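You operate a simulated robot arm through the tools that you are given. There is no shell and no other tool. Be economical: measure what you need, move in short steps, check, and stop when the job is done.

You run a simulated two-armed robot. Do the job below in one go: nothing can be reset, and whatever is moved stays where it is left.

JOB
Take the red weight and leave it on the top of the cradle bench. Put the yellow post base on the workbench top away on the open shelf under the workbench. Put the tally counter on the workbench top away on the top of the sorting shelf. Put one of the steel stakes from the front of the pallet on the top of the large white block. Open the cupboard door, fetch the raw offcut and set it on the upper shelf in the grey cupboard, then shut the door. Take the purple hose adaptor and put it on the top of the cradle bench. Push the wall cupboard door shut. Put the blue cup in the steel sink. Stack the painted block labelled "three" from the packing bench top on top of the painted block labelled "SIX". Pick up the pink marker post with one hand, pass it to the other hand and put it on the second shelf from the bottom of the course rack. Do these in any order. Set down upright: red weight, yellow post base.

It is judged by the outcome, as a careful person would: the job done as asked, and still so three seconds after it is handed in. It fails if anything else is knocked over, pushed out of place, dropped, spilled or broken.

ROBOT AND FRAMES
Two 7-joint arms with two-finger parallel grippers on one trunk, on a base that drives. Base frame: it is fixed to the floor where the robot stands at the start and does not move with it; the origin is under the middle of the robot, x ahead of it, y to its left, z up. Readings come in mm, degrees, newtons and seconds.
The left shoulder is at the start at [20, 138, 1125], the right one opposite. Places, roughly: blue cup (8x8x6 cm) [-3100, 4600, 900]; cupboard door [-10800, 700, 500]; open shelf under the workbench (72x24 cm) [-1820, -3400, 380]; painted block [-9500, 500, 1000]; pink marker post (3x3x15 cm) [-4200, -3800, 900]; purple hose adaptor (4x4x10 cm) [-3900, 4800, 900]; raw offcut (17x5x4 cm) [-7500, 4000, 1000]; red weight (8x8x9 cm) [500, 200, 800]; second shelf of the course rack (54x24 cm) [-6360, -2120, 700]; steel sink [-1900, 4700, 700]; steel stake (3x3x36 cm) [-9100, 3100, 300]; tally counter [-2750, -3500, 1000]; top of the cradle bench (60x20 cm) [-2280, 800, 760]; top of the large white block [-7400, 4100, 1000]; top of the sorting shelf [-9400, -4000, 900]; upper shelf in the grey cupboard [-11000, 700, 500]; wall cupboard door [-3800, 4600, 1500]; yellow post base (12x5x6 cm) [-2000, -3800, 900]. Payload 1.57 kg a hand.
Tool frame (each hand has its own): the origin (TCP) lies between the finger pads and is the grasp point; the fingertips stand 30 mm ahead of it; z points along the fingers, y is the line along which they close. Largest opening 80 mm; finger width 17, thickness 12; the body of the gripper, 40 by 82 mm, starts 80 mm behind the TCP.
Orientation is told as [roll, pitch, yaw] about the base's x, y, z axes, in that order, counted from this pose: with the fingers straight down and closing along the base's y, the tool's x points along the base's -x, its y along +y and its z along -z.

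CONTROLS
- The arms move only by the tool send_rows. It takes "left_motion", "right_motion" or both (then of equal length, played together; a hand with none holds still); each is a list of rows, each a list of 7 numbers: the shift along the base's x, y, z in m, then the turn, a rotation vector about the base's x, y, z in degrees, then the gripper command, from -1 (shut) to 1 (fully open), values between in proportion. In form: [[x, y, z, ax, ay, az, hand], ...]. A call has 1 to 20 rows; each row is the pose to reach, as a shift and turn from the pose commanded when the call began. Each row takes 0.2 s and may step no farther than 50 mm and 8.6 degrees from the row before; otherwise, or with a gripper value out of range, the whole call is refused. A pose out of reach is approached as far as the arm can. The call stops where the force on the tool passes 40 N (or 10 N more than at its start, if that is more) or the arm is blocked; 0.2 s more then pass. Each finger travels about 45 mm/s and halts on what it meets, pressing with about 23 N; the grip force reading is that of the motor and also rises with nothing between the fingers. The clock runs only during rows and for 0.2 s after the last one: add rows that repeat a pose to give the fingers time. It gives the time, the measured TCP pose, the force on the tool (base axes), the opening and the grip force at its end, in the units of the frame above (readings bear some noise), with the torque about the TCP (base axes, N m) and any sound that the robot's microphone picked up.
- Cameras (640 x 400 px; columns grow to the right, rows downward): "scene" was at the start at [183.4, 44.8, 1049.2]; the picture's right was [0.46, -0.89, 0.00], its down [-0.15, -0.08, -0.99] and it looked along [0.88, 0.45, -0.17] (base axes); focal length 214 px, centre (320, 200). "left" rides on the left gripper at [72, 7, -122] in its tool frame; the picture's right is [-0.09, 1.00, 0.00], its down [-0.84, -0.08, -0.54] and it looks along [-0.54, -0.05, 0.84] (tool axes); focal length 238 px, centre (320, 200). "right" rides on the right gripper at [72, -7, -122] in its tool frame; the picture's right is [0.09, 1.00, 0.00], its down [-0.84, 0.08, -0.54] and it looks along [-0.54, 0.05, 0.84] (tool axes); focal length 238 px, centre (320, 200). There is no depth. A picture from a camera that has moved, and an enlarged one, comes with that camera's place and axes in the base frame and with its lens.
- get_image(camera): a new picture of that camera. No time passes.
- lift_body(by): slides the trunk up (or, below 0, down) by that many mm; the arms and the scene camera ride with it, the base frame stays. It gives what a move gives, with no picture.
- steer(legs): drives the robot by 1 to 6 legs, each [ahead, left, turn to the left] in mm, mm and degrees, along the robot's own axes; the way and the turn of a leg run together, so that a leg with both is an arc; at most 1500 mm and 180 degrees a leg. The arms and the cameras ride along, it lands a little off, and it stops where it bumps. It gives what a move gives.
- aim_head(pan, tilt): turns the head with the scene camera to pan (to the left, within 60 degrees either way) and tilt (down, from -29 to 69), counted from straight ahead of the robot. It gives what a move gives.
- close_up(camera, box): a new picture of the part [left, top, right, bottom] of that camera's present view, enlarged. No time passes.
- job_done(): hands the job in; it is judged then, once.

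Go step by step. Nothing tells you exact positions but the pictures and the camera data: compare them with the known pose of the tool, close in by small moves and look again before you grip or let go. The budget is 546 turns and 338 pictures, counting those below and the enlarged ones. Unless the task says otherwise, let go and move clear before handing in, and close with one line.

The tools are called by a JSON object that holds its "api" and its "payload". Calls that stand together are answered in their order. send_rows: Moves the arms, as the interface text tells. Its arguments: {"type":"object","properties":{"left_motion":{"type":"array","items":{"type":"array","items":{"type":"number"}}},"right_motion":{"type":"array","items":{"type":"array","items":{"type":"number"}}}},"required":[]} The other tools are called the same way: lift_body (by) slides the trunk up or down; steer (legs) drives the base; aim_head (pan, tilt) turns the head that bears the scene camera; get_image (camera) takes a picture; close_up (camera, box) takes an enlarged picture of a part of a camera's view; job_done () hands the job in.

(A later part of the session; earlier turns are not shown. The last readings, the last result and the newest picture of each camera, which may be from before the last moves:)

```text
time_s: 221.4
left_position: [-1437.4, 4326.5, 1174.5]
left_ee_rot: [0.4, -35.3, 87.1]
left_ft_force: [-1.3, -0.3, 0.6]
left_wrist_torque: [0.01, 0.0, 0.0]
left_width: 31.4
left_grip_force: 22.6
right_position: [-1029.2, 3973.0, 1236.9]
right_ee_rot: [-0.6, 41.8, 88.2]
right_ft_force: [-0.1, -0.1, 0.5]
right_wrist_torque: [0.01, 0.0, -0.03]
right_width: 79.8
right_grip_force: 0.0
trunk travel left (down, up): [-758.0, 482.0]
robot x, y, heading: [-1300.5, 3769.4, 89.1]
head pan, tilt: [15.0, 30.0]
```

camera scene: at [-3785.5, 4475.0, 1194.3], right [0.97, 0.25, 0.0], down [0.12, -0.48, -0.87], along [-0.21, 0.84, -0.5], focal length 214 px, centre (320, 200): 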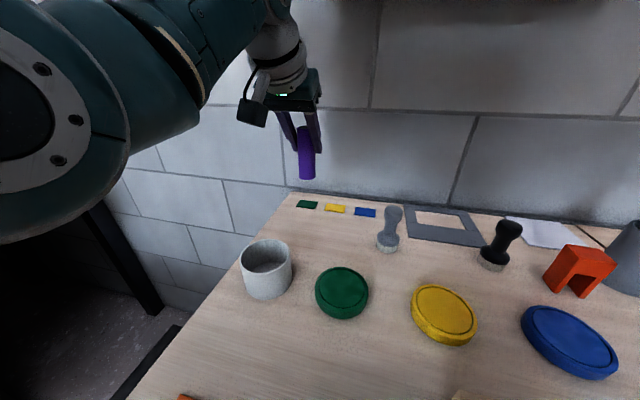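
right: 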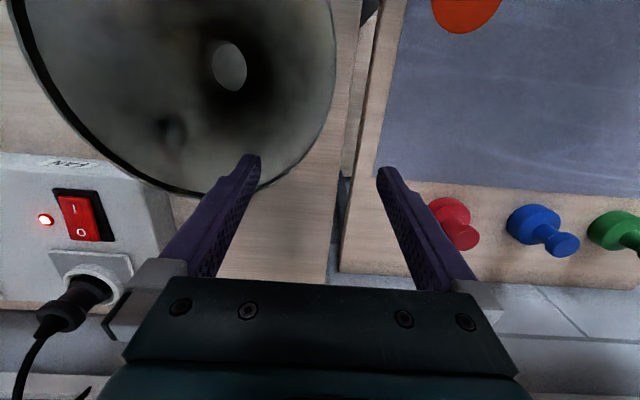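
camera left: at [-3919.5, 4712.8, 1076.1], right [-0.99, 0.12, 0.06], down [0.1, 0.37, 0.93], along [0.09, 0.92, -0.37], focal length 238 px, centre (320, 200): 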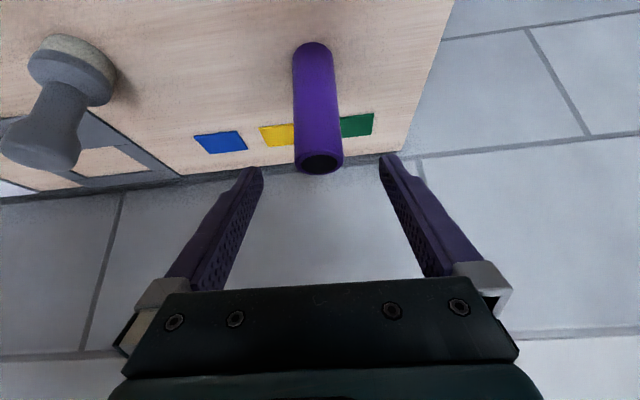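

{"api": "steer", "payload": {"legs": [[0, 0, 0.9], [-1500, 0, 0], [-1500, 0, 0], [-520, 0, 0]]}}

{"api": "get_image", "payload": {"camera": "scene"}}

```text
time_s: 238.8
left_position: [-1378.5, 812.6, 1175.0]
left_ee_rot: [0.4, -35.3, 92.5]
left_ft_force: [-0.3, -0.1, -0.5]
left_wrist_torque: [-0.01, 0.01, -0.04]
left_width: 31.6
left_grip_force: 22.7
right_position: [-938.3, 500.1, 1237.1]
right_ee_rot: [-0.7, 41.9, 93.7]
right_ft_force: [0.2, 0.1, 0.3]
right_wrist_torque: [0.02, -0.03, 0.01]
right_width: 79.9
right_grip_force: 0.2
trunk travel left (down, up): [-758.0, 482.0]
robot x, y, heading: [-1188.1, 271.6, 94.5]
head pan, tilt: [15.0, 30.0]
```

```text
262 pictures are left
camera scene: at [-1223.9, 459.7, 1274.4], right [0.94, 0.33, 0.0], down [0.17, -0.47, -0.87], along [-0.29, 0.82, -0.5], focal length 214 px, centre (320, 200)
```

scene: 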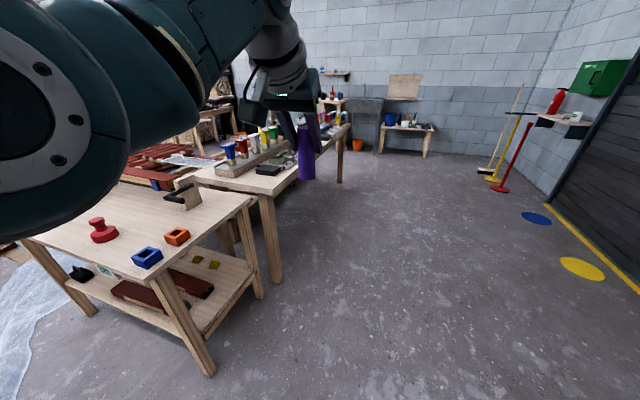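

{"api": "steer", "payload": {"legs": [[0, 0, -4.5], [-30, 1040, 0]]}}

{"api": "aim_head", "payload": {"pan": 10, "tilt": 40}}

{"api": "get_image", "payload": {"camera": "scene"}}

```text
time_s: 244.5
left_position: [-2335.9, 803.4, 1175.5]
left_ee_rot: [0.3, -35.3, 87.7]
left_ft_force: [0.5, -0.3, -1.3]
left_wrist_torque: [0.01, -0.02, 0.04]
left_width: 31.6
left_grip_force: 22.5
right_position: [-1921.7, 455.0, 1236.6]
right_ee_rot: [-0.5, 41.9, 89.0]
right_ft_force: [-0.6, -0.8, 0.3]
right_wrist_torque: [-0.03, 0.03, -0.04]
right_width: 79.9
right_grip_force: 0.1
trunk travel left (down, up): [-758.0, 482.0]
robot x, y, heading: [-2189.6, 247.0, 89.7]
head pan, tilt: [15.0, 30.0]
```

```text
time_s: 245.2
left_position: [-2335.9, 802.8, 1173.7]
left_ee_rot: [0.3, -35.3, 87.7]
left_ft_force: [-0.9, -0.2, 0.2]
left_wrist_torque: [0.01, 0.0, -0.01]
left_width: 31.6
left_grip_force: 22.9
right_position: [-1923.2, 454.8, 1237.3]
right_ee_rot: [-0.6, 41.9, 89.0]
right_ft_force: [-0.1, -0.6, -0.7]
right_wrist_torque: [-0.02, -0.03, 0.03]
right_width: 80.0
right_grip_force: 0.1
trunk travel left (down, up): [-758.0, 482.0]
robot x, y, heading: [-2189.7, 247.3, 89.5]
head pan, tilt: [10.0, 40.0]
```

```text
261 pictures are left
camera scene: at [-2203.4, 434.7, 1259.1], right [0.99, 0.17, 0.0], down [0.11, -0.63, -0.77], along [-0.13, 0.76, -0.64], focal length 214 px, centre (320, 200)
```

scene: 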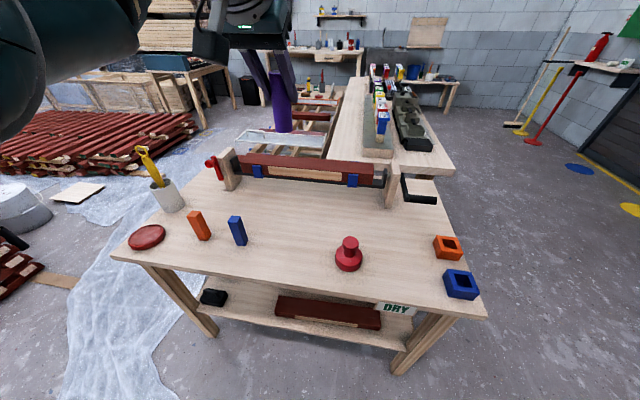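

The spot between the blue peg and the red weight is free. I lower the trunk in stages.

{"api": "lift_body", "payload": {"by": -250}}

{"api": "get_image", "payload": {"camera": "scene"}}

{"api": "get_image", "payload": {"camera": "left"}}

```text
time_s: 247.8
left_position: [-2336.4, 802.7, 925.1]
left_ee_rot: [0.5, -35.3, 87.7]
left_ft_force: [-0.2, -0.8, -0.7]
left_wrist_torque: [0.0, 0.03, 0.01]
left_width: 32.1
left_grip_force: 22.5
right_position: [-1923.4, 455.8, 987.4]
right_ee_rot: [-0.6, 42.0, 88.8]
right_ft_force: [-0.3, -0.6, 0.0]
right_wrist_torque: [-0.04, 0.02, 0.03]
right_width: 79.8
right_grip_force: 0.0
trunk travel left (down, up): [-508.0, 732.0]
robot x, y, heading: [-2187.4, 248.6, 89.8]
head pan, tilt: [10.0, 40.0]
```

```text
260 pictures are left
camera scene: at [-2203.3, 434.7, 1009.1], right [0.99, 0.17, 0.0], down [0.11, -0.63, -0.77], along [-0.13, 0.76, -0.64], focal length 214 px, centre (320, 200)
```

scene: 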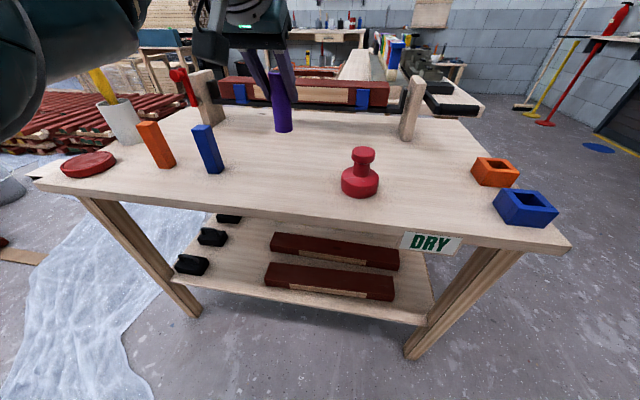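

```text
259 pictures are left
camera left: at [-2347.4, 675.2, 984.1], right [-0.99, 0.11, 0.06], down [0.1, 0.37, 0.93], along [0.08, 0.92, -0.37], focal length 238 px, centre (320, 200)
```

left: 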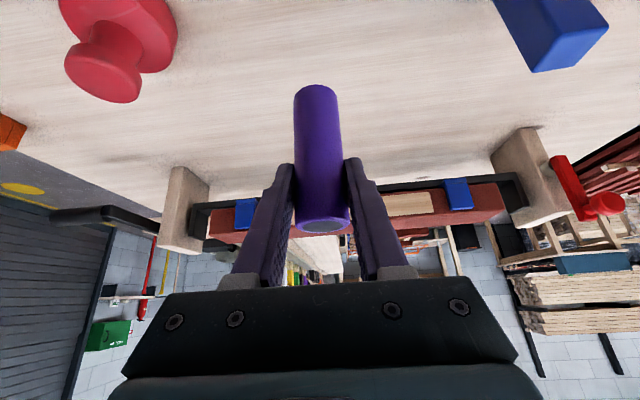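

{"api": "lift_body", "payload": {"by": -95}}

{"api": "get_image", "payload": {"camera": "scene"}}

```text
time_s: 249.1
left_position: [-2336.3, 803.2, 830.6]
left_ee_rot: [0.4, -35.3, 87.6]
left_ft_force: [-0.7, 0.3, -1.6]
left_wrist_torque: [-0.01, -0.02, 0.02]
left_width: 31.7
left_grip_force: 23.2
right_position: [-1922.9, 454.0, 892.3]
right_ee_rot: [-0.6, 41.9, 88.9]
right_ft_force: [-0.4, -0.7, -0.7]
right_wrist_torque: [0.0, 0.01, 0.01]
right_width: 80.0
right_grip_force: 0.0
trunk travel left (down, up): [-413.0, 827.0]
robot x, y, heading: [-2188.5, 251.6, 89.4]
head pan, tilt: [10.0, 40.0]
```

```text
258 pictures are left
camera scene: at [-2203.3, 434.7, 914.1], right [0.99, 0.17, 0.0], down [0.11, -0.63, -0.77], along [-0.13, 0.76, -0.64], focal length 214 px, centre (320, 200)
```

scene: 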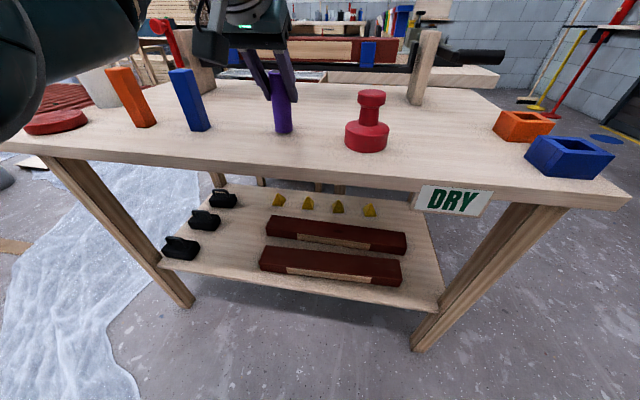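

Close to the surface now; I lower by small arm steps until it touches.

{"api": "send_rows", "payload": {"left_motion": [[0, 0, -0.003, 0, 0, 0, -1], [0, 0, -0.006, 0, 0, 0, -1], [0, 0, -0.009, 0, 0, 0, -1], [0, 0, -0.012, 0, 0, 0, -1]]}}

{"api": "close_up", "payload": {"camera": "scene", "box": [220, 40, 340, 150]}}

```text
time_s: 250.1
left_position: [-2336.3, 805.1, 820.3]
left_ee_rot: [0.3, -35.7, 87.7]
left_ft_force: [2.5, 0.3, 15.6]
left_wrist_torque: [0.25, -0.17, 0.02]
left_width: 32.1
left_grip_force: 22.7
right_position: [-1922.0, 456.3, 892.1]
right_ee_rot: [-0.6, 41.8, 88.9]
right_ft_force: [-0.7, -0.2, 0.5]
right_wrist_torque: [-0.02, 0.0, 0.0]
right_width: 80.1
right_grip_force: 0.1
trunk travel left (down, up): [-413.0, 827.0]
robot x, y, heading: [-2193.9, 249.1, 89.6]
head pan, tilt: [10.0, 40.0]
```

```text
3.64 times, centred on (280, 95) of scene
camera zoom: at [-2203.4, 436.4, 914.5], right [0.99, 0.17, 0.0], down [0.11, -0.63, -0.77], along [-0.13, 0.76, -0.64], focal length 780 px, centre (466, 582)
```

zoom: 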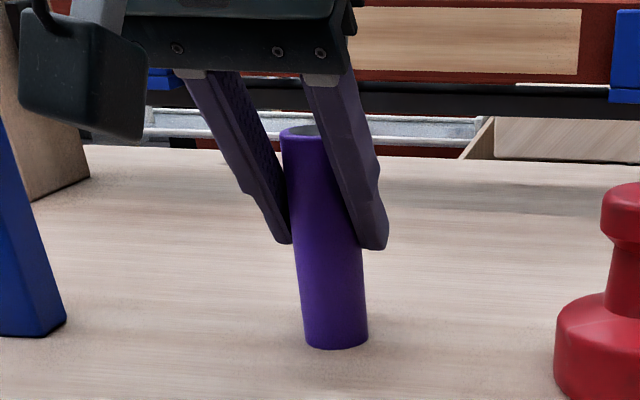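

{"api": "send_rows", "payload": {"left_motion": [[0, 0, 0.003, 0, 0, 0, -1], [0, 0, 0.003, 0, 0, 0, 0], [0, 0, 0.003, 0, 0, 0, 1], [0, 0, 0.003, 0, 0, 0, 1], [0, 0, 0.003, 0, 0, 0, 1], [0, -0.02, 0.032, 0, 0, 0, 1], [0, -0.045, 0.068, 0, 0, 0, 1], [0, -0.07, 0.105, 0, 0, 0, 1], [0, -0.09, 0.14, 0, 0, 0, 1]]}}

{"api": "get_image", "payload": {"camera": "scene"}}

```text
time_s: 252.1
left_position: [-2357.6, 723.3, 955.3]
left_ee_rot: [2.0, -35.4, 89.1]
left_ft_force: [-0.9, -0.4, 0.8]
left_wrist_torque: [0.02, -0.04, -0.03]
left_width: 80.0
left_grip_force: 0.0
left hand out of reach, approached as far as the arm can: row 9
right_position: [-1923.2, 455.6, 891.4]
right_ee_rot: [-0.7, 41.9, 89.0]
right_ft_force: [0.8, 0.3, -1.3]
right_wrist_torque: [-0.01, 0.0, -0.04]
right_width: 80.0
right_grip_force: 0.0
trunk travel left (down, up): [-413.0, 827.0]
robot x, y, heading: [-2189.5, 245.8, 89.8]
head pan, tilt: [10.0, 40.0]
```

```text
256 pictures are left
camera scene: at [-2201.0, 438.2, 921.3], right [0.99, 0.13, 0.0], down [0.08, -0.57, -0.82], along [-0.11, 0.81, -0.58], focal length 214 px, centre (320, 200)
```

scene: 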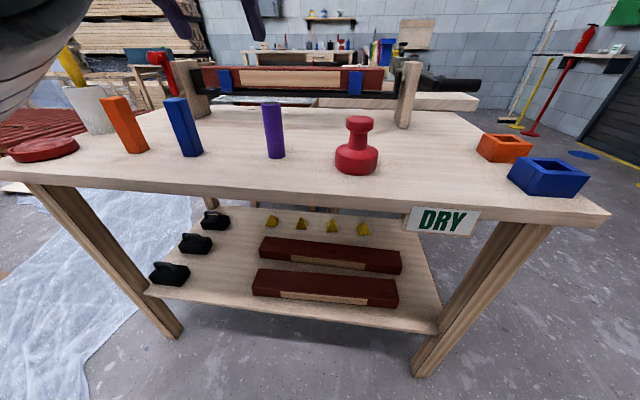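

Adaptor and weight stand well. Now to the -y side: I raise the trunk, ease the left hand outward, back up and turn round to look.

{"api": "send_rows", "payload": {"left_motion": [[-0.03, 0.02, 0, 0, 0, 0, 1], [-0.06, 0.03, 0, 0, 0, 0, 1], [-0.09, 0.03, 0, 0, 0, 0, 1]]}}

{"api": "lift_body", "payload": {"by": 350}}

{"api": "steer", "payload": {"legs": [[-120, 0, 0], [0, 0, -140]]}}

{"api": "aim_head", "payload": {"pan": -10, "tilt": 15}}

{"api": "get_image", "payload": {"camera": "scene"}}

```text
time_s: 252.9
left_position: [-2428.6, 748.3, 958.7]
left_ee_rot: [0.4, -35.3, 87.7]
left_ft_force: [-0.6, 0.1, 0.4]
left_wrist_torque: [0.0, -0.01, -0.01]
left_width: 80.2
left_grip_force: 0.0
right_position: [-1923.1, 454.8, 891.4]
right_ee_rot: [-0.6, 41.9, 89.0]
right_ft_force: [0.4, -0.1, 0.6]
right_wrist_torque: [0.03, -0.02, 0.02]
right_width: 80.3
right_grip_force: 0.1
trunk travel left (down, up): [-413.0, 827.0]
robot x, y, heading: [-2191.2, 250.7, 89.5]
head pan, tilt: [10.0, 40.0]
```

```text
time_s: 256.3
left_position: [-2428.8, 747.9, 1308.1]
left_ee_rot: [0.4, -35.3, 87.7]
left_ft_force: [0.0, 0.0, 0.8]
left_wrist_torque: [0.05, 0.01, -0.02]
left_width: 79.9
left_grip_force: 0.1
right_position: [-1923.1, 454.0, 1242.8]
right_ee_rot: [-0.6, 41.8, 89.0]
right_ft_force: [1.0, -0.1, 0.6]
right_wrist_torque: [0.0, 0.0, -0.02]
right_width: 79.9
right_grip_force: 0.1
trunk travel left (down, up): [-763.0, 477.0]
robot x, y, heading: [-2191.3, 246.1, 89.6]
head pan, tilt: [10.0, 40.0]
```

```text
time_s: 263.4
left_position: [-1704.4, -131.9, 1307.2]
left_ee_rot: [0.4, -35.3, -55.6]
left_ft_force: [0.4, 1.3, 0.0]
left_wrist_torque: [-0.02, 0.0, 0.0]
left_width: 80.0
left_grip_force: 0.2
right_position: [-2283.2, -199.5, 1243.0]
right_ee_rot: [-0.6, 42.0, -54.3]
right_ft_force: [0.5, -0.1, -0.1]
right_wrist_torque: [0.0, 0.02, -0.02]
right_width: 80.2
right_grip_force: 0.0
trunk travel left (down, up): [-763.0, 477.0]
robot x, y, heading: [-2192.0, 128.4, -53.8]
head pan, tilt: [10.0, 40.0]
```

```text
time_s: 264.3
left_position: [-1704.2, -131.6, 1308.4]
left_ee_rot: [0.4, -35.3, -55.4]
left_ft_force: [-0.7, 0.3, -0.8]
left_wrist_torque: [0.0, -0.02, 0.0]
left_width: 80.0
left_grip_force: 0.0
right_position: [-2284.0, -199.3, 1241.9]
right_ee_rot: [-0.6, 41.9, -54.3]
right_ft_force: [-0.6, -0.5, 0.5]
right_wrist_torque: [0.02, 0.01, 0.01]
right_width: 80.3
right_grip_force: 0.0
trunk travel left (down, up): [-763.0, 477.0]
robot x, y, heading: [-2192.2, 128.9, -53.7]
head pan, tilt: [-10.0, 15.0]
```

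```text
255 pictures are left
camera scene: at [-2090.7, -35.4, 1303.5], right [-0.9, -0.44, 0.0], down [-0.12, 0.23, -0.97], along [0.43, -0.87, -0.26], focal length 214 px, centre (320, 200)
```

scene: 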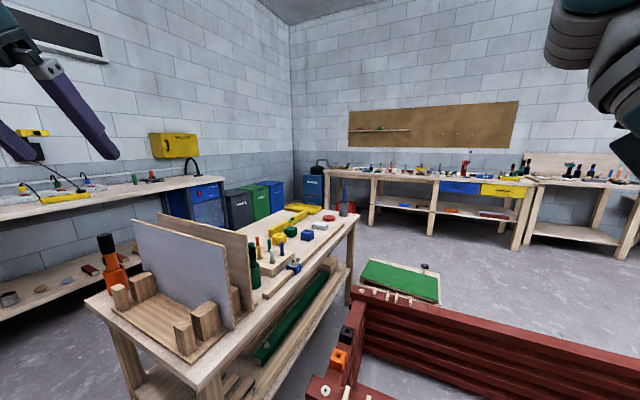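

The workbench with the pegboard is on the far -y wall. The direct way is blocked by a table and a red frame, so I go round east of the table.

{"api": "steer", "payload": {"legs": [[0, 0, 53.7], [1400, 100, 0], [300, 0, 0], [0, 0, -90]]}}

{"api": "aim_head", "payload": {"pan": 0, "tilt": 20}}

{"api": "get_image", "payload": {"camera": "scene"}}

```text
time_s: 279.2
left_position: [-284.6, -306.4, 1306.9]
left_ee_rot: [0.4, -35.3, -94.6]
left_ft_force: [-0.2, -0.1, 0.4]
left_wrist_torque: [0.01, 0.01, -0.01]
left_width: 80.0
left_grip_force: 0.0
right_position: [-776.5, 6.6, 1242.1]
right_ee_rot: [-0.5, 41.8, -93.5]
right_ft_force: [0.2, -0.6, -0.1]
right_wrist_torque: [0.0, 0.01, 0.01]
right_width: 80.0
right_grip_force: 0.0
trunk travel left (down, up): [-763.0, 477.0]
robot x, y, heading: [-501.7, 202.2, -93.1]
head pan, tilt: [-10.0, 15.0]
```

```text
time_s: 279.9
left_position: [-285.1, -307.2, 1307.3]
left_ee_rot: [0.4, -35.4, -94.7]
left_ft_force: [0.6, -0.7, 0.5]
left_wrist_torque: [-0.02, 0.0, -0.01]
left_width: 80.1
left_grip_force: 0.2
right_position: [-776.9, 6.9, 1241.1]
right_ee_rot: [-0.6, 41.9, -93.5]
right_ft_force: [-0.6, -0.3, 0.4]
right_wrist_torque: [0.0, 0.0, -0.02]
right_width: 80.0
right_grip_force: 0.1
trunk travel left (down, up): [-763.0, 477.0]
robot x, y, heading: [-494.3, 202.9, -93.1]
head pan, tilt: [0.0, 20.0]
```

```text
254 pictures are left
camera scene: at [-508.8, 10.6, 1295.5], right [-1.0, 0.05, 0.0], down [0.02, 0.34, -0.94], along [-0.05, -0.94, -0.34], focal length 214 px, centre (320, 200)
```

scene: 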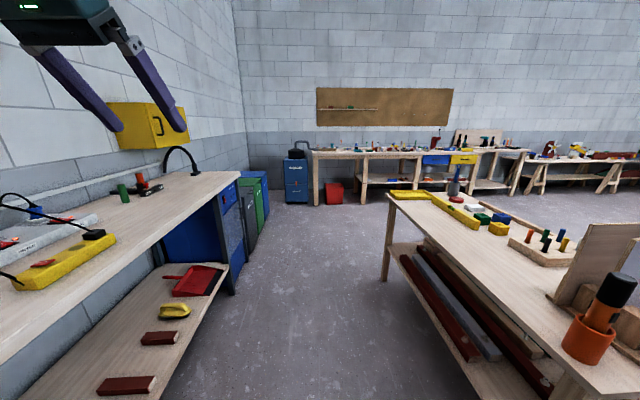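

{"api": "steer", "payload": {"legs": [[0, 0, 3.1], [1300, 0, 0], [1200, 0, 0], [0, -1400, 0]]}}

{"api": "get_image", "payload": {"camera": "scene"}}

```text
time_s: 299.4
left_position: [-1570.4, -2889.1, 1307.8]
left_ee_rot: [0.4, -35.3, -87.3]
left_ft_force: [-0.7, 0.6, -0.2]
left_wrist_torque: [0.03, 0.0, 0.04]
left_width: 80.3
left_grip_force: 0.1
right_position: [-2097.2, -2642.6, 1243.0]
right_ee_rot: [-0.6, 41.9, -86.1]
right_ft_force: [-0.6, 0.0, 0.5]
right_wrist_torque: [-0.02, 0.03, 0.01]
right_width: 80.0
right_grip_force: 0.0
trunk travel left (down, up): [-763.0, 477.0]
robot x, y, heading: [-1847.4, -2415.3, -85.5]
head pan, tilt: [0.0, 20.0]
```

```text
253 pictures are left
camera scene: at [-1832.8, -2604.7, 1295.5], right [-1.0, -0.08, 0.0], down [-0.03, 0.34, -0.94], along [0.07, -0.94, -0.34], focal length 214 px, centre (320, 200)
```

scene: 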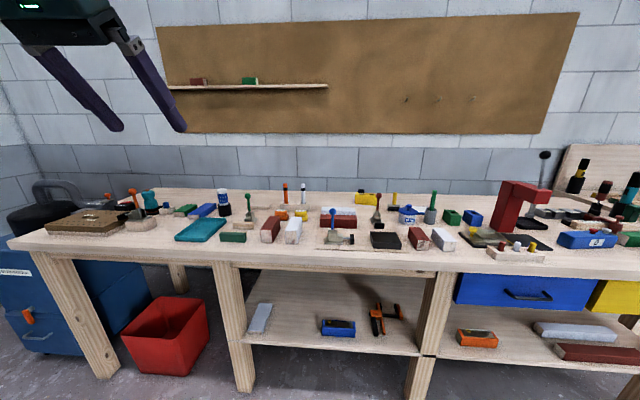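

{"api": "close_up", "payload": {"camera": "scene", "box": [220, 170, 480, 280]}}

{"api": "close_up", "payload": {"camera": "scene", "box": [440, 140, 640, 270]}}

```text
2.46 times, centred on (350, 225) of scene
camera zoom: at [-1832.8, -2604.7, 1295.5], right [-1.0, -0.08, 0.0], down [-0.03, 0.34, -0.94], along [0.07, -0.94, -0.34], focal length 528 px, centre (246, 138)
```

zoom: 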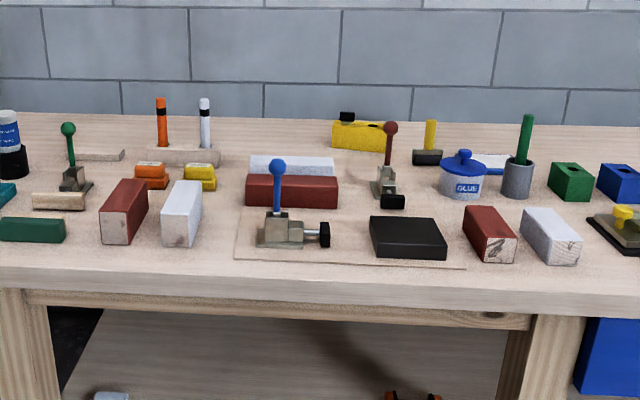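

```text
3.08 times, centred on (540, 205) of scene
camera zoom: at [-1832.8, -2604.7, 1295.5], right [-1.0, -0.08, 0.0], down [-0.03, 0.34, -0.94], along [0.07, -0.94, -0.34], focal length 660 px, centre (-357, 185)
```

zoom: 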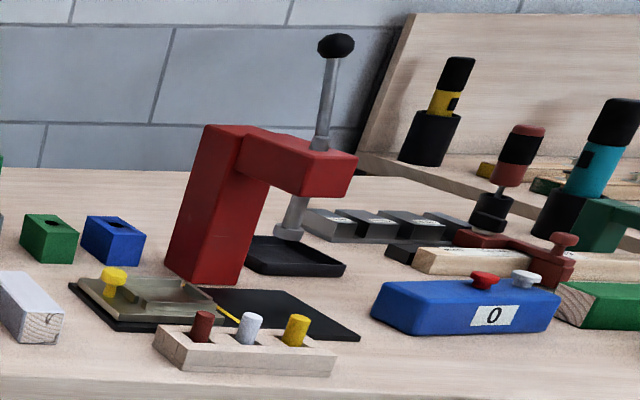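

The yellow block at about [-2000, -3700] is the post base; the blue box marked "0" near [-2740, -3360] the tally counter. I go closer for a better look.

{"api": "steer", "payload": {"legs": [[0, 0, -4.5], [650, -50, 0]]}}

{"api": "aim_head", "payload": {"pan": 0, "tilt": 30}}

{"api": "get_image", "payload": {"camera": "scene"}}

{"api": "close_up", "payload": {"camera": "scene", "box": [280, 60, 440, 180]}}

```text
time_s: 303.4
left_position: [-1668.6, -3551.7, 1307.6]
left_ee_rot: [0.3, -35.3, -92.5]
left_ft_force: [0.0, 0.6, 0.6]
left_wrist_torque: [0.04, 0.04, -0.03]
left_width: 79.9
left_grip_force: 0.0
right_position: [-2173.4, -3255.6, 1243.3]
right_ee_rot: [-0.6, 41.9, -91.3]
right_ft_force: [0.3, 0.3, 1.5]
right_wrist_torque: [0.02, -0.02, 0.0]
right_width: 79.9
right_grip_force: 0.1
trunk travel left (down, up): [-763.0, 477.0]
robot x, y, heading: [-1905.5, -3048.8, -90.6]
head pan, tilt: [0.0, 20.0]
```

```text
time_s: 304.1
left_position: [-1669.3, -3550.9, 1308.4]
left_ee_rot: [0.4, -35.3, -92.4]
left_ft_force: [-0.3, -0.5, -0.3]
left_wrist_torque: [0.01, 0.02, -0.02]
left_width: 79.8
left_grip_force: 0.1
right_position: [-2173.5, -3255.2, 1241.5]
right_ee_rot: [-0.6, 41.9, -91.3]
right_ft_force: [0.3, 0.6, 0.4]
right_wrist_torque: [-0.03, 0.01, 0.0]
right_width: 80.0
right_grip_force: 0.1
trunk travel left (down, up): [-763.0, 477.0]
robot x, y, heading: [-1907.2, -3050.2, -90.6]
head pan, tilt: [0.0, 30.0]
```

```text
250 pictures are left
camera scene: at [-1905.6, -3239.5, 1279.5], right [-1.0, 0.01, 0.0], down [0.01, 0.5, -0.87], along [-0.01, -0.87, -0.5], focal length 214 px, centre (320, 200)
```

scene: 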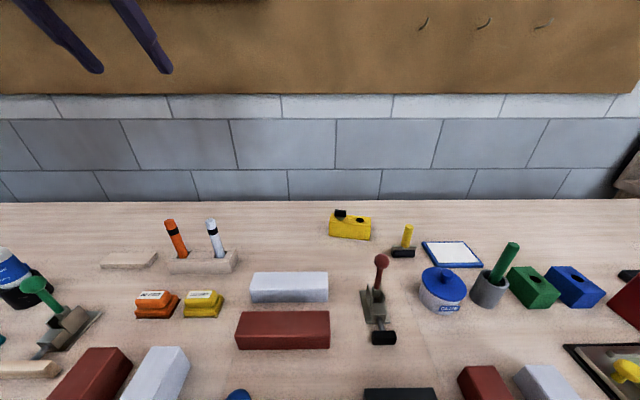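

```text
3.33 times, centred on (360, 120) of scene
camera zoom: at [-1905.6, -3239.5, 1279.5], right [-1.0, 0.01, 0.0], down [0.01, 0.5, -0.87], along [-0.01, -0.87, -0.5], focal length 715 px, centre (187, 467)
```

zoom: 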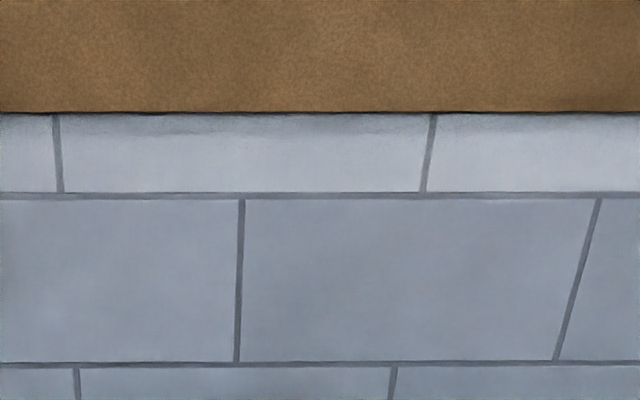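

{"api": "close_up", "payload": {"camera": "scene", "box": [300, 190, 440, 300]}}

```text
3.64 times, centred on (370, 245) of scene
camera zoom: at [-1905.6, -3239.5, 1279.5], right [-1.0, 0.01, 0.0], down [0.01, 0.5, -0.87], along [-0.01, -0.87, -0.5], focal length 780 px, centre (138, 36)
```

zoom: 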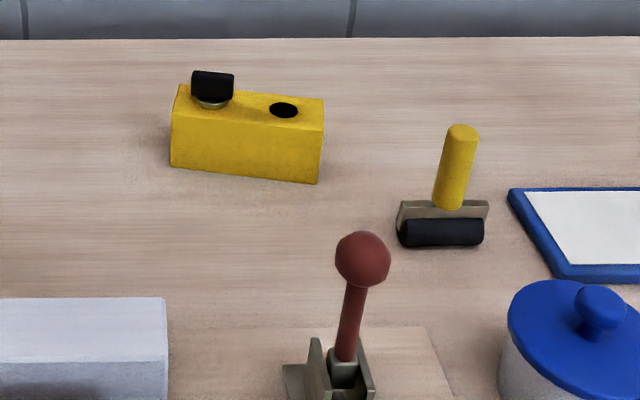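

The base is a yellow block with a hole and a black screw knob, centre ≈ [-1996, -3750], far back. My plan: grip the knob with the right hand, drag it nearer, then regrip it across its width. First I unfold the right hand in free space.

{"api": "send_rows", "payload": {"right_motion": [[0.01, -0.024, 0.0, -8, 0, 0, 1], [0.022, -0.048, 0, -16, 0, 0, 1], [0.034, -0.072, 0, -24, 0, 0, 1], [0.046, -0.096, 0, -32, 0, 0, 1], [0.058, -0.12, 0, -40, 0, 0, 1], [0.07, -0.144, 0, -48, 0, 0, 1], [0.08, -0.168, 0, -56, 0, 0, 1], [0.09, -0.192, 0, -64, 0, 0, 1], [0.1, -0.216, 0, -72, 0, 0, 1], [0.11, -0.24, 0, -80, 0, 0, 1], [0.12, -0.26, 0, -87, 0, 0, 1]]}}

{"api": "get_image", "payload": {"camera": "scene"}}

```text
time_s: 306.6
left_position: [-1670.0, -3551.6, 1307.6]
left_ee_rot: [0.4, -35.3, -92.4]
left_ft_force: [0.8, 1.3, 0.3]
left_wrist_torque: [0.01, 0.03, -0.02]
left_width: 80.1
left_grip_force: 0.1
right_position: [-2055.8, -3517.7, 1239.6]
right_ee_rot: [1.3, -45.2, -91.2]
right_ft_force: [-0.3, 0.2, 1.2]
right_wrist_torque: [-0.01, 0.0, 0.02]
right_width: 80.0
right_grip_force: 0.1
trunk travel left (down, up): [-763.0, 477.0]
robot x, y, heading: [-1903.4, -3052.9, -90.4]
head pan, tilt: [0.0, 30.0]
```

```text
247 pictures are left
camera scene: at [-1905.6, -3239.5, 1279.4], right [-1.0, 0.01, 0.0], down [0.01, 0.5, -0.87], along [-0.01, -0.87, -0.5], focal length 214 px, centre (320, 200)
```

scene: 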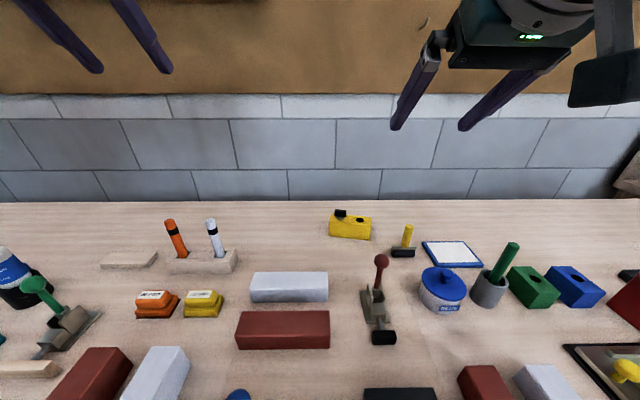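

{"api": "steer", "payload": {"legs": [[0, 86, 0.4], [86, 0, 0]]}}

{"api": "get_image", "payload": {"camera": "right"}}

{"api": "get_image", "payload": {"camera": "scene"}}

```text
time_s: 308.3
left_position: [-1578.1, -3636.6, 1307.3]
left_ee_rot: [0.4, -35.3, -91.9]
left_ft_force: [-0.2, -0.6, 0.2]
left_wrist_torque: [0.01, 0.03, 0.03]
left_width: 80.2
left_grip_force: 0.0
right_position: [-1964.2, -3605.8, 1239.5]
right_ee_rot: [1.0, -45.0, -90.7]
right_ft_force: [-0.3, -0.1, -0.4]
right_wrist_torque: [0.0, -0.01, 0.01]
right_width: 79.9
right_grip_force: 0.1
trunk travel left (down, up): [-763.0, 477.0]
robot x, y, heading: [-1816.2, -3136.4, -90.1]
head pan, tilt: [0.0, 30.0]
```

```text
246 pictures are left
camera right: at [-1972.3, -3469.7, 1273.7], right [1.0, 0.07, -0.05], down [0.06, -0.21, 0.98], along [0.05, -0.98, -0.21], focal length 238 px, centre (320, 200)
```

right: 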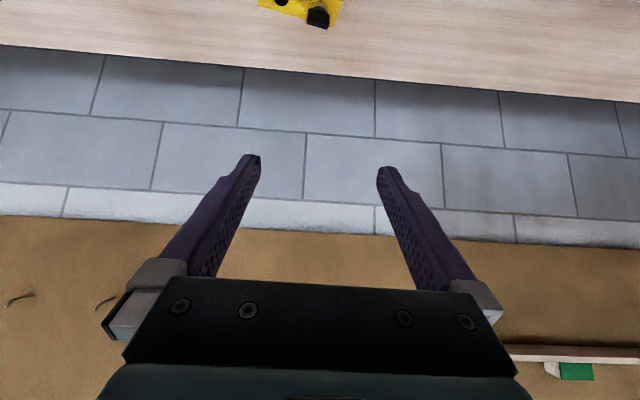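

```text
245 pictures are left
camera scene: at [-1817.8, -3327.0, 1279.4], right [-1.0, 0.0, 0.0], down [0.0, 0.5, -0.87], along [0.0, -0.87, -0.5], focal length 214 px, centre (320, 200)
```

scene: 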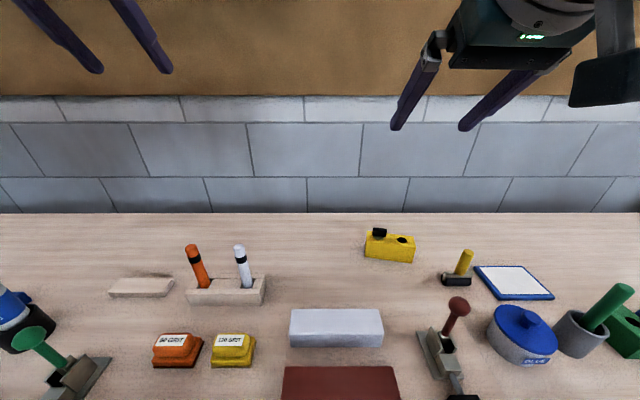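

Knob triangulated near [-1969, -3755, 937]. I extend the right arm, then lower the trunk in steps.

{"api": "send_rows", "payload": {"right_motion": [[0, -0.03, 0.03, 0, 0, 0, 1], [0, -0.06, 0.06, 0, 0, 0, 1], [-0.002, -0.09, 0.09, 0, 0, 0, 1], [-0.003, -0.12, 0.12, 0, 0, 0, 0.5], [-0.003, -0.13, 0.12, 0, 0, 0, 0.3]]}}

{"api": "lift_body", "payload": {"by": -330}}

{"api": "get_image", "payload": {"camera": "right"}}

{"api": "get_image", "payload": {"camera": "scene"}}

```text
time_s: 309.7
left_position: [-1578.3, -3636.1, 1308.0]
left_ee_rot: [0.3, -35.2, -92.1]
left_ft_force: [0.1, -0.7, -0.9]
left_wrist_torque: [-0.03, 0.03, 0.03]
left_width: 80.2
left_grip_force: 0.1
right_position: [-1973.3, -3729.8, 1294.2]
right_ee_rot: [1.0, -38.4, -91.6]
right_ft_force: [-0.6, 0.0, -0.8]
right_wrist_torque: [0.03, 0.0, -0.01]
right_width: 51.7
right_grip_force: 0.0
trunk travel left (down, up): [-763.0, 477.0]
robot x, y, heading: [-1816.1, -3139.7, -90.2]
head pan, tilt: [0.0, 30.0]
stopped in row 5 (right hand): the arm was blocked; the commanded pose is now the measured one
```

```text
time_s: 313.0
left_position: [-1578.7, -3622.8, 971.1]
left_ee_rot: [0.4, -34.4, -92.1]
left_ft_force: [-0.3, 0.0, 0.4]
left_wrist_torque: [0.0, 0.02, 0.04]
left_width: 80.0
left_grip_force: 0.1
right_position: [-1973.7, -3715.2, 955.8]
right_ee_rot: [1.1, -37.7, -91.7]
right_ft_force: [0.1, 0.4, -0.5]
right_wrist_torque: [0.02, -0.01, 0.0]
right_width: 51.9
right_grip_force: 0.1
trunk travel left (down, up): [-433.0, 807.0]
robot x, y, heading: [-1821.1, -3134.2, -90.3]
head pan, tilt: [0.0, 30.0]
```

```text
244 pictures are left
camera right: at [-1978.1, -3584.8, 1008.0], right [1.0, 0.06, -0.04], down [0.06, -0.33, 0.94], along [0.04, -0.94, -0.33], focal length 238 px, centre (320, 200)
```

right: 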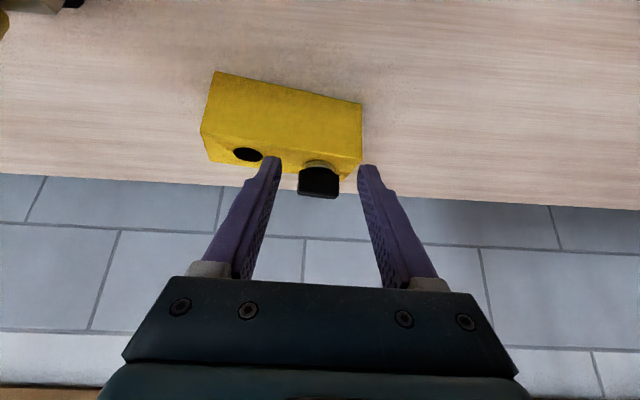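

```text
243 pictures are left
camera scene: at [-1818.2, -3315.6, 983.4], right [-1.0, 0.01, 0.0], down [0.0, 0.14, -0.99], along [-0.01, -0.99, -0.14], focal length 214 px, centre (320, 200)
```

scene: 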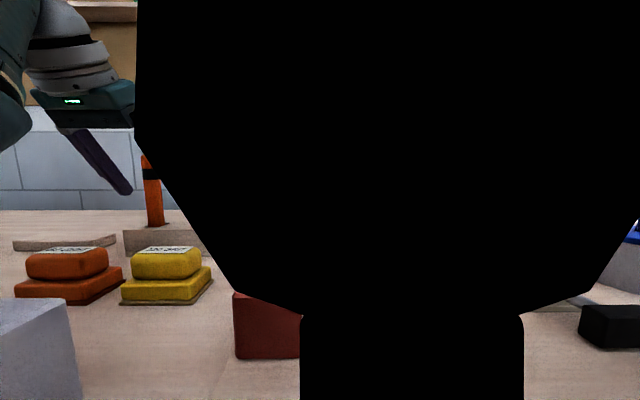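

The head and trunk are being pushed by the right forearm; I raise the trunk again at once.

{"api": "lift_body", "payload": {"by": 150}}

{"api": "get_image", "payload": {"camera": "scene"}}

```text
time_s: 314.7
left_position: [-1578.5, -3636.3, 1127.0]
left_ee_rot: [0.3, -35.1, -92.0]
left_ft_force: [0.5, 0.3, 0.8]
left_wrist_torque: [-0.02, 0.0, 0.04]
left_width: 80.0
left_grip_force: 0.1
right_position: [-1973.1, -3728.9, 1114.4]
right_ee_rot: [1.2, -38.6, -91.8]
right_ft_force: [0.0, 0.1, -0.6]
right_wrist_torque: [0.02, 0.03, 0.01]
right_width: 52.0
right_grip_force: 0.1
trunk travel left (down, up): [-583.0, 657.0]
robot x, y, heading: [-1817.1, -3133.7, -90.1]
head pan, tilt: [0.0, 30.0]
```

```text
242 pictures are left
camera scene: at [-1817.8, -3326.9, 1099.3], right [-1.0, 0.0, 0.0], down [0.0, 0.5, -0.87], along [0.0, -0.87, -0.5], focal length 214 px, centre (320, 200)
```

scene: 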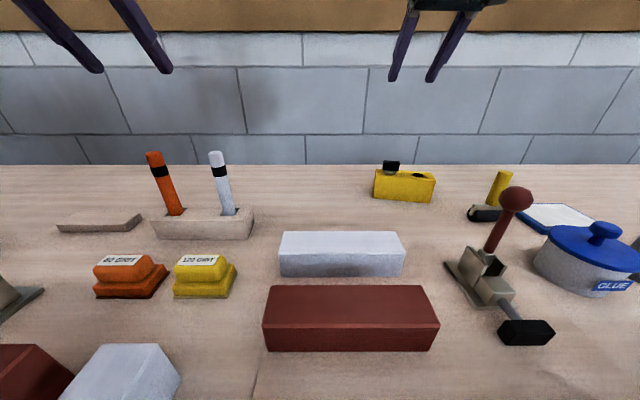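

The head had met the ball lever of the toggle clamp standing at the bench front. I check that clamp.

{"api": "aim_head", "payload": {"pan": 0, "tilt": 62}}

{"api": "get_image", "payload": {"camera": "scene"}}

```text
time_s: 315.7
left_position: [-1579.6, -3636.1, 1128.5]
left_ee_rot: [0.5, -35.2, -92.0]
left_ft_force: [1.2, -0.1, -0.2]
left_wrist_torque: [0.01, -0.02, -0.01]
left_width: 80.0
left_grip_force: 0.1
right_position: [-1971.9, -3729.8, 1114.8]
right_ee_rot: [1.2, -38.5, -91.7]
right_ft_force: [-0.4, -0.4, -0.5]
right_wrist_torque: [-0.05, 0.03, 0.02]
right_width: 51.9
right_grip_force: 0.0
trunk travel left (down, up): [-583.0, 657.0]
robot x, y, heading: [-1818.1, -3138.9, -90.0]
head pan, tilt: [0.0, 62.0]
```

```text
241 pictures are left
camera scene: at [-1817.7, -3300.9, 1055.1], right [-1.0, 0.0, 0.0], down [0.0, 0.88, -0.47], along [0.0, -0.47, -0.88], focal length 214 px, centre (320, 200)
```

scene: 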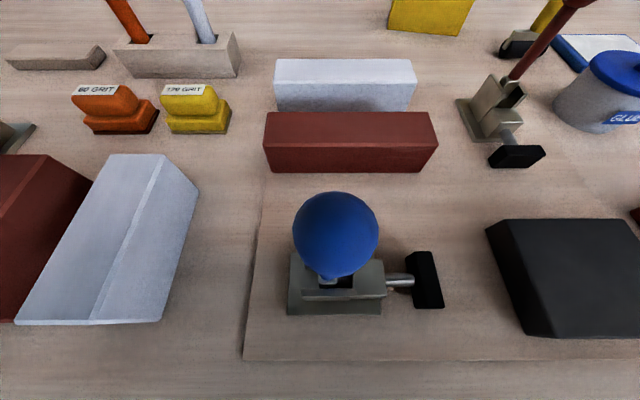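

The clamp still stands in place. I tilt the head up (out of its way), and lower only as far as safe, guided by the wrist camera.

{"api": "aim_head", "payload": {"pan": 0, "tilt": -29}}

{"api": "lift_body", "payload": {"by": -90}}

{"api": "send_rows", "payload": {"right_motion": [[0, 0, -0.01, -4, 0, 0, 0.3], [0.002, 0, -0.02, -7, 0, 0, 0.3]]}}

{"api": "get_image", "payload": {"camera": "right"}}

{"api": "get_image", "payload": {"camera": "scene"}}

```text
time_s: 317.4
left_position: [-1578.7, -3635.7, 1127.6]
left_ee_rot: [0.4, -35.2, -92.0]
left_ft_force: [0.5, 0.4, 0.2]
left_wrist_torque: [0.01, 0.0, 0.01]
left_width: 80.2
left_grip_force: 0.0
right_position: [-1973.4, -3729.4, 1114.6]
right_ee_rot: [1.2, -38.5, -91.6]
right_ft_force: [-0.1, -0.2, 0.6]
right_wrist_torque: [0.01, 0.02, 0.01]
right_width: 51.8
right_grip_force: 0.1
trunk travel left (down, up): [-583.0, 657.0]
robot x, y, heading: [-1821.6, -3137.0, -90.2]
head pan, tilt: [0.0, -28.6]
```

```text
time_s: 318.6
left_position: [-1579.2, -3638.1, 1037.7]
left_ee_rot: [0.5, -35.3, -92.0]
left_ft_force: [0.5, -0.9, 0.6]
left_wrist_torque: [-0.03, 0.01, 0.02]
left_width: 80.0
left_grip_force: 0.0
right_position: [-1973.0, -3729.3, 1025.4]
right_ee_rot: [1.1, -38.6, -91.7]
right_ft_force: [-0.1, 0.3, -0.2]
right_wrist_torque: [0.02, 0.01, 0.01]
right_width: 52.1
right_grip_force: 0.0
trunk travel left (down, up): [-493.0, 747.0]
robot x, y, heading: [-1817.4, -3138.1, -90.1]
head pan, tilt: [0.0, -28.6]
```

```text
time_s: 319.2
left_position: [-1578.5, -3636.3, 1037.2]
left_ee_rot: [0.4, -35.2, -92.0]
left_ft_force: [0.6, 0.4, -0.4]
left_wrist_torque: [0.01, -0.02, -0.01]
left_width: 80.0
left_grip_force: 0.1
right_position: [-1971.5, -3731.1, 1007.0]
right_ee_rot: [1.6, -45.7, -92.0]
right_ft_force: [0.1, -1.3, 0.7]
right_wrist_torque: [0.02, -0.01, 0.01]
right_width: 52.3
right_grip_force: 0.1
trunk travel left (down, up): [-493.0, 747.0]
robot x, y, heading: [-1814.8, -3140.5, -90.2]
head pan, tilt: [0.0, -28.6]
```

```text
240 pictures are left
camera right: at [-1976.4, -3594.8, 1039.3], right [1.0, 0.05, -0.05], down [0.06, -0.2, 0.98], along [0.04, -0.98, -0.2], focal length 238 px, centre (320, 200)
```

right: 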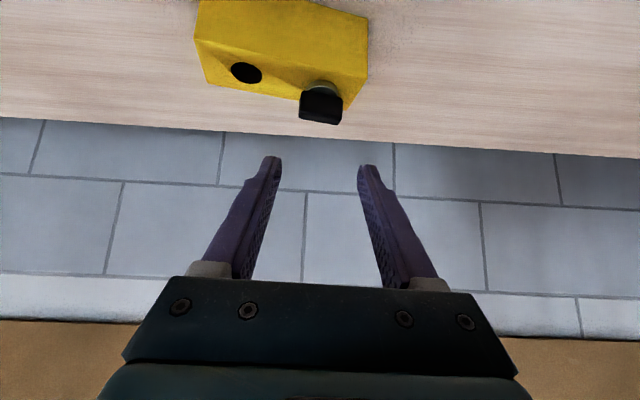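

```text
239 pictures are left
camera scene: at [-1817.7, -3303.5, 1097.8], right [-1.0, 0.0, 0.0], down [0.0, -0.48, -0.88], along [0.0, -0.88, 0.48], focal length 214 px, centre (320, 200)
```

scene: 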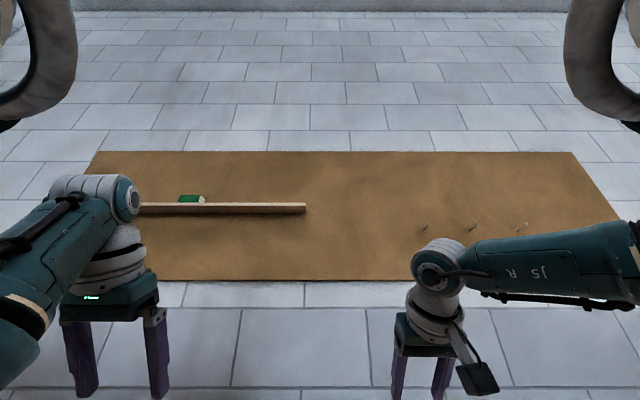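

{"api": "send_rows", "payload": {"right_motion": [[0, 0, -0.015, 0, 0, 0, 0.3], [0, -0.001, -0.03, 0, 0, 0, 0.3], [-0.001, -0.002, -0.045, 0, 0, 0, 0.3], [-0.001, -0.002, -0.05, 0, 0, 0, 0.3]]}}

{"api": "get_image", "payload": {"camera": "right"}}

```text
time_s: 320.2
left_position: [-1578.2, -3636.7, 1038.5]
left_ee_rot: [0.4, -35.2, -92.0]
left_ft_force: [-0.8, -0.2, 0.0]
left_wrist_torque: [0.02, -0.01, 0.04]
left_width: 80.2
left_grip_force: 0.1
right_position: [-1972.6, -3734.0, 955.2]
right_ee_rot: [1.4, -45.7, -91.9]
right_ft_force: [0.3, 0.4, -0.8]
right_wrist_torque: [-0.03, -0.01, -0.02]
right_width: 52.0
right_grip_force: 0.0
trunk travel left (down, up): [-493.0, 747.0]
robot x, y, heading: [-1816.1, -3138.7, -90.3]
head pan, tilt: [0.0, -28.6]
```

```text
238 pictures are left
camera right: at [-1977.6, -3596.7, 988.7], right [1.0, 0.05, -0.05], down [0.06, -0.2, 0.98], along [0.04, -0.98, -0.2], focal length 238 px, centre (320, 200)
```

right: 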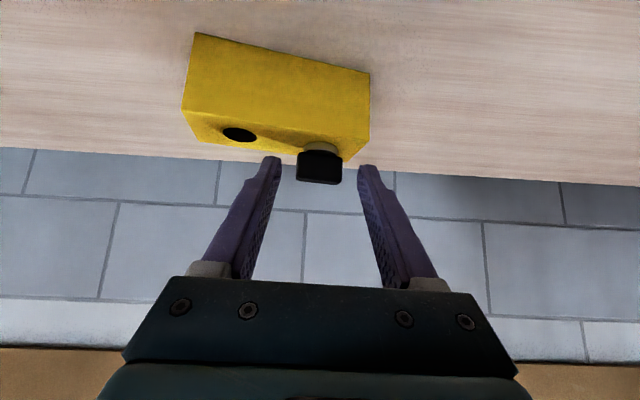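

The knob is between the pads near the tips. I close on it.

{"api": "send_rows", "payload": {"right_motion": [[0, 0, 0, 0, 0, 0, -0.2], [0, 0, 0, 0, 0, 0, -0.6], [0, 0, 0, 0, 0, 0, -1], [0, 0, 0, 0, 0, 0, -1], [0, 0, 0, 0, 0, 0, -1]]}}

{"api": "get_image", "payload": {"camera": "right"}}

```text
time_s: 321.4
left_position: [-1578.0, -3636.1, 1037.5]
left_ee_rot: [0.4, -35.3, -92.0]
left_ft_force: [-0.4, -0.5, -0.4]
left_wrist_torque: [0.04, -0.01, -0.02]
left_width: 80.2
left_grip_force: 0.1
right_position: [-1973.0, -3733.8, 955.5]
right_ee_rot: [1.5, -45.7, -91.8]
right_ft_force: [-0.3, -0.2, 0.0]
right_wrist_torque: [0.02, -0.02, 0.0]
right_width: 0.0
right_grip_force: 21.8
trunk travel left (down, up): [-493.0, 747.0]
robot x, y, heading: [-1816.8, -3141.0, -90.1]
head pan, tilt: [0.0, -28.6]
```

```text
237 pictures are left
camera right: at [-1977.6, -3596.7, 988.8], right [1.0, 0.05, -0.05], down [0.06, -0.2, 0.98], along [0.04, -0.98, -0.2], focal length 238 px, centre (320, 200)
```

right: 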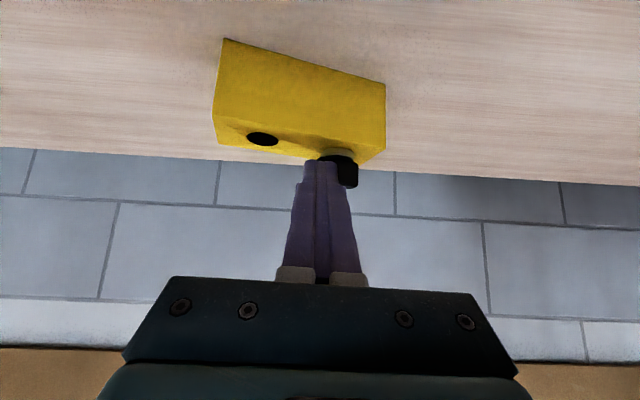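

The tips were just short of the knob and nudged the block slightly. I rise, reopen, and re-aim a bit deeper.

{"api": "send_rows", "payload": {"right_motion": [[0, 0.005, 0.02, 0, 0, 0, -1], [0, 0.005, 0.05, 0, 0, 0, -0.5], [0.01, 0.0, 0.06, 0, 0, 0, 0.3], [0.018, 0.0, 0.06, 0, 0, 0, 0.3], [0.018, 0.0, 0.06, 0, 0, 0, 0.3]]}}

{"api": "lift_body", "payload": {"by": -35}}

{"api": "get_image", "payload": {"camera": "right"}}

```text
time_s: 322.6
left_position: [-1579.7, -3635.9, 1037.4]
left_ee_rot: [0.5, -35.2, -91.9]
left_ft_force: [0.0, 0.2, 0.0]
left_wrist_torque: [0.05, 0.0, 0.0]
left_width: 80.0
left_grip_force: 0.0
right_position: [-1955.5, -3730.7, 1015.8]
right_ee_rot: [1.4, -45.6, -91.9]
right_ft_force: [0.0, 0.8, -0.4]
right_wrist_torque: [0.01, 0.01, 0.0]
right_width: 52.1
right_grip_force: 0.1
trunk travel left (down, up): [-493.0, 747.0]
robot x, y, heading: [-1821.2, -3135.7, -90.2]
head pan, tilt: [0.0, -28.6]
```

```text
time_s: 323.4
left_position: [-1579.7, -3637.5, 1003.1]
left_ee_rot: [0.5, -35.2, -92.1]
left_ft_force: [-0.1, -0.4, 0.0]
left_wrist_torque: [0.04, -0.03, 0.03]
left_width: 80.0
left_grip_force: 0.1
right_position: [-1955.1, -3733.3, 980.7]
right_ee_rot: [1.5, -45.7, -91.8]
right_ft_force: [0.0, 0.2, -0.8]
right_wrist_torque: [0.0, -0.02, -0.02]
right_width: 51.8
right_grip_force: 0.0
trunk travel left (down, up): [-458.0, 782.0]
robot x, y, heading: [-1820.5, -3139.5, -90.3]
head pan, tilt: [0.0, -28.6]
```

```text
236 pictures are left
camera right: at [-1960.1, -3595.2, 1013.2], right [1.0, 0.05, -0.05], down [0.06, -0.2, 0.98], along [0.04, -0.98, -0.2], focal length 238 px, centre (320, 200)
```

right: 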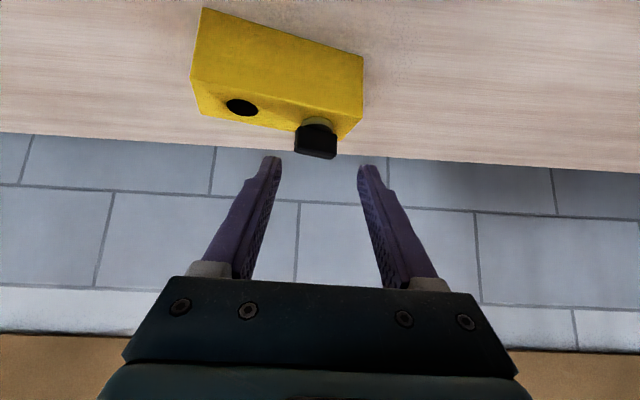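

Recomputed knob: [-1958, -3770, 928]. I nudge the base 20 mm forward and go down to it.

{"api": "steer", "payload": {"legs": [[22, 0, 0]]}}

{"api": "send_rows", "payload": {"right_motion": [[-0.002, 0, -0.015, 0, 0, 0, 0.3], [-0.003, 0, -0.03, 0, 0, 0, 0.3], [-0.003, 0, -0.04, 0, 0, 0, 0.3]]}}

{"api": "get_image", "payload": {"camera": "right"}}

```text
time_s: 324.2
left_position: [-1578.5, -3659.5, 1002.5]
left_ee_rot: [0.5, -35.3, -92.0]
left_ft_force: [0.6, -0.3, -0.2]
left_wrist_torque: [0.02, 0.03, -0.02]
left_width: 80.1
left_grip_force: 0.0
right_position: [-1955.3, -3754.4, 980.9]
right_ee_rot: [1.5, -45.8, -91.9]
right_ft_force: [-0.2, -0.6, 1.0]
right_wrist_torque: [-0.01, -0.01, -0.03]
right_width: 51.9
right_grip_force: 0.1
trunk travel left (down, up): [-458.0, 782.0]
robot x, y, heading: [-1817.5, -3163.6, -90.2]
head pan, tilt: [0.0, -28.6]
```

```text
time_s: 325.0
left_position: [-1578.8, -3658.4, 1003.0]
left_ee_rot: [0.3, -35.3, -92.0]
left_ft_force: [0.5, -0.5, -0.2]
left_wrist_torque: [0.0, -0.01, -0.02]
left_width: 80.1
left_grip_force: 0.1
right_position: [-1956.8, -3755.0, 942.7]
right_ee_rot: [1.4, -45.9, -91.8]
right_ft_force: [0.4, 5.3, 10.8]
right_wrist_torque: [-0.09, 0.3, -0.1]
right_width: 51.5
right_grip_force: 0.1
trunk travel left (down, up): [-458.0, 782.0]
robot x, y, heading: [-1821.8, -3157.6, -90.0]
head pan, tilt: [0.0, -28.6]
```

```text
235 pictures are left
camera right: at [-1963.0, -3618.0, 974.6], right [1.0, 0.05, -0.05], down [0.06, -0.19, 0.98], along [0.04, -0.98, -0.2], focal length 238 px, centre (320, 200)
```

right: 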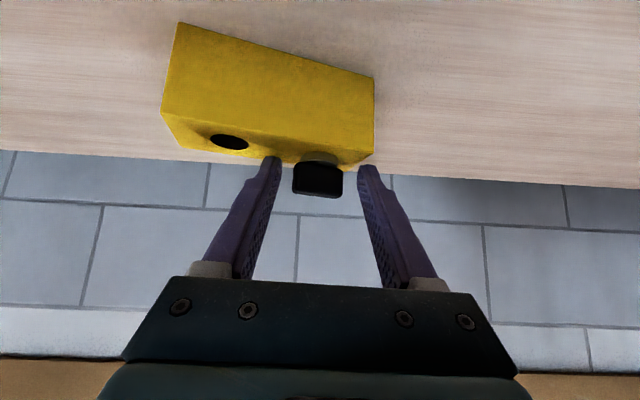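

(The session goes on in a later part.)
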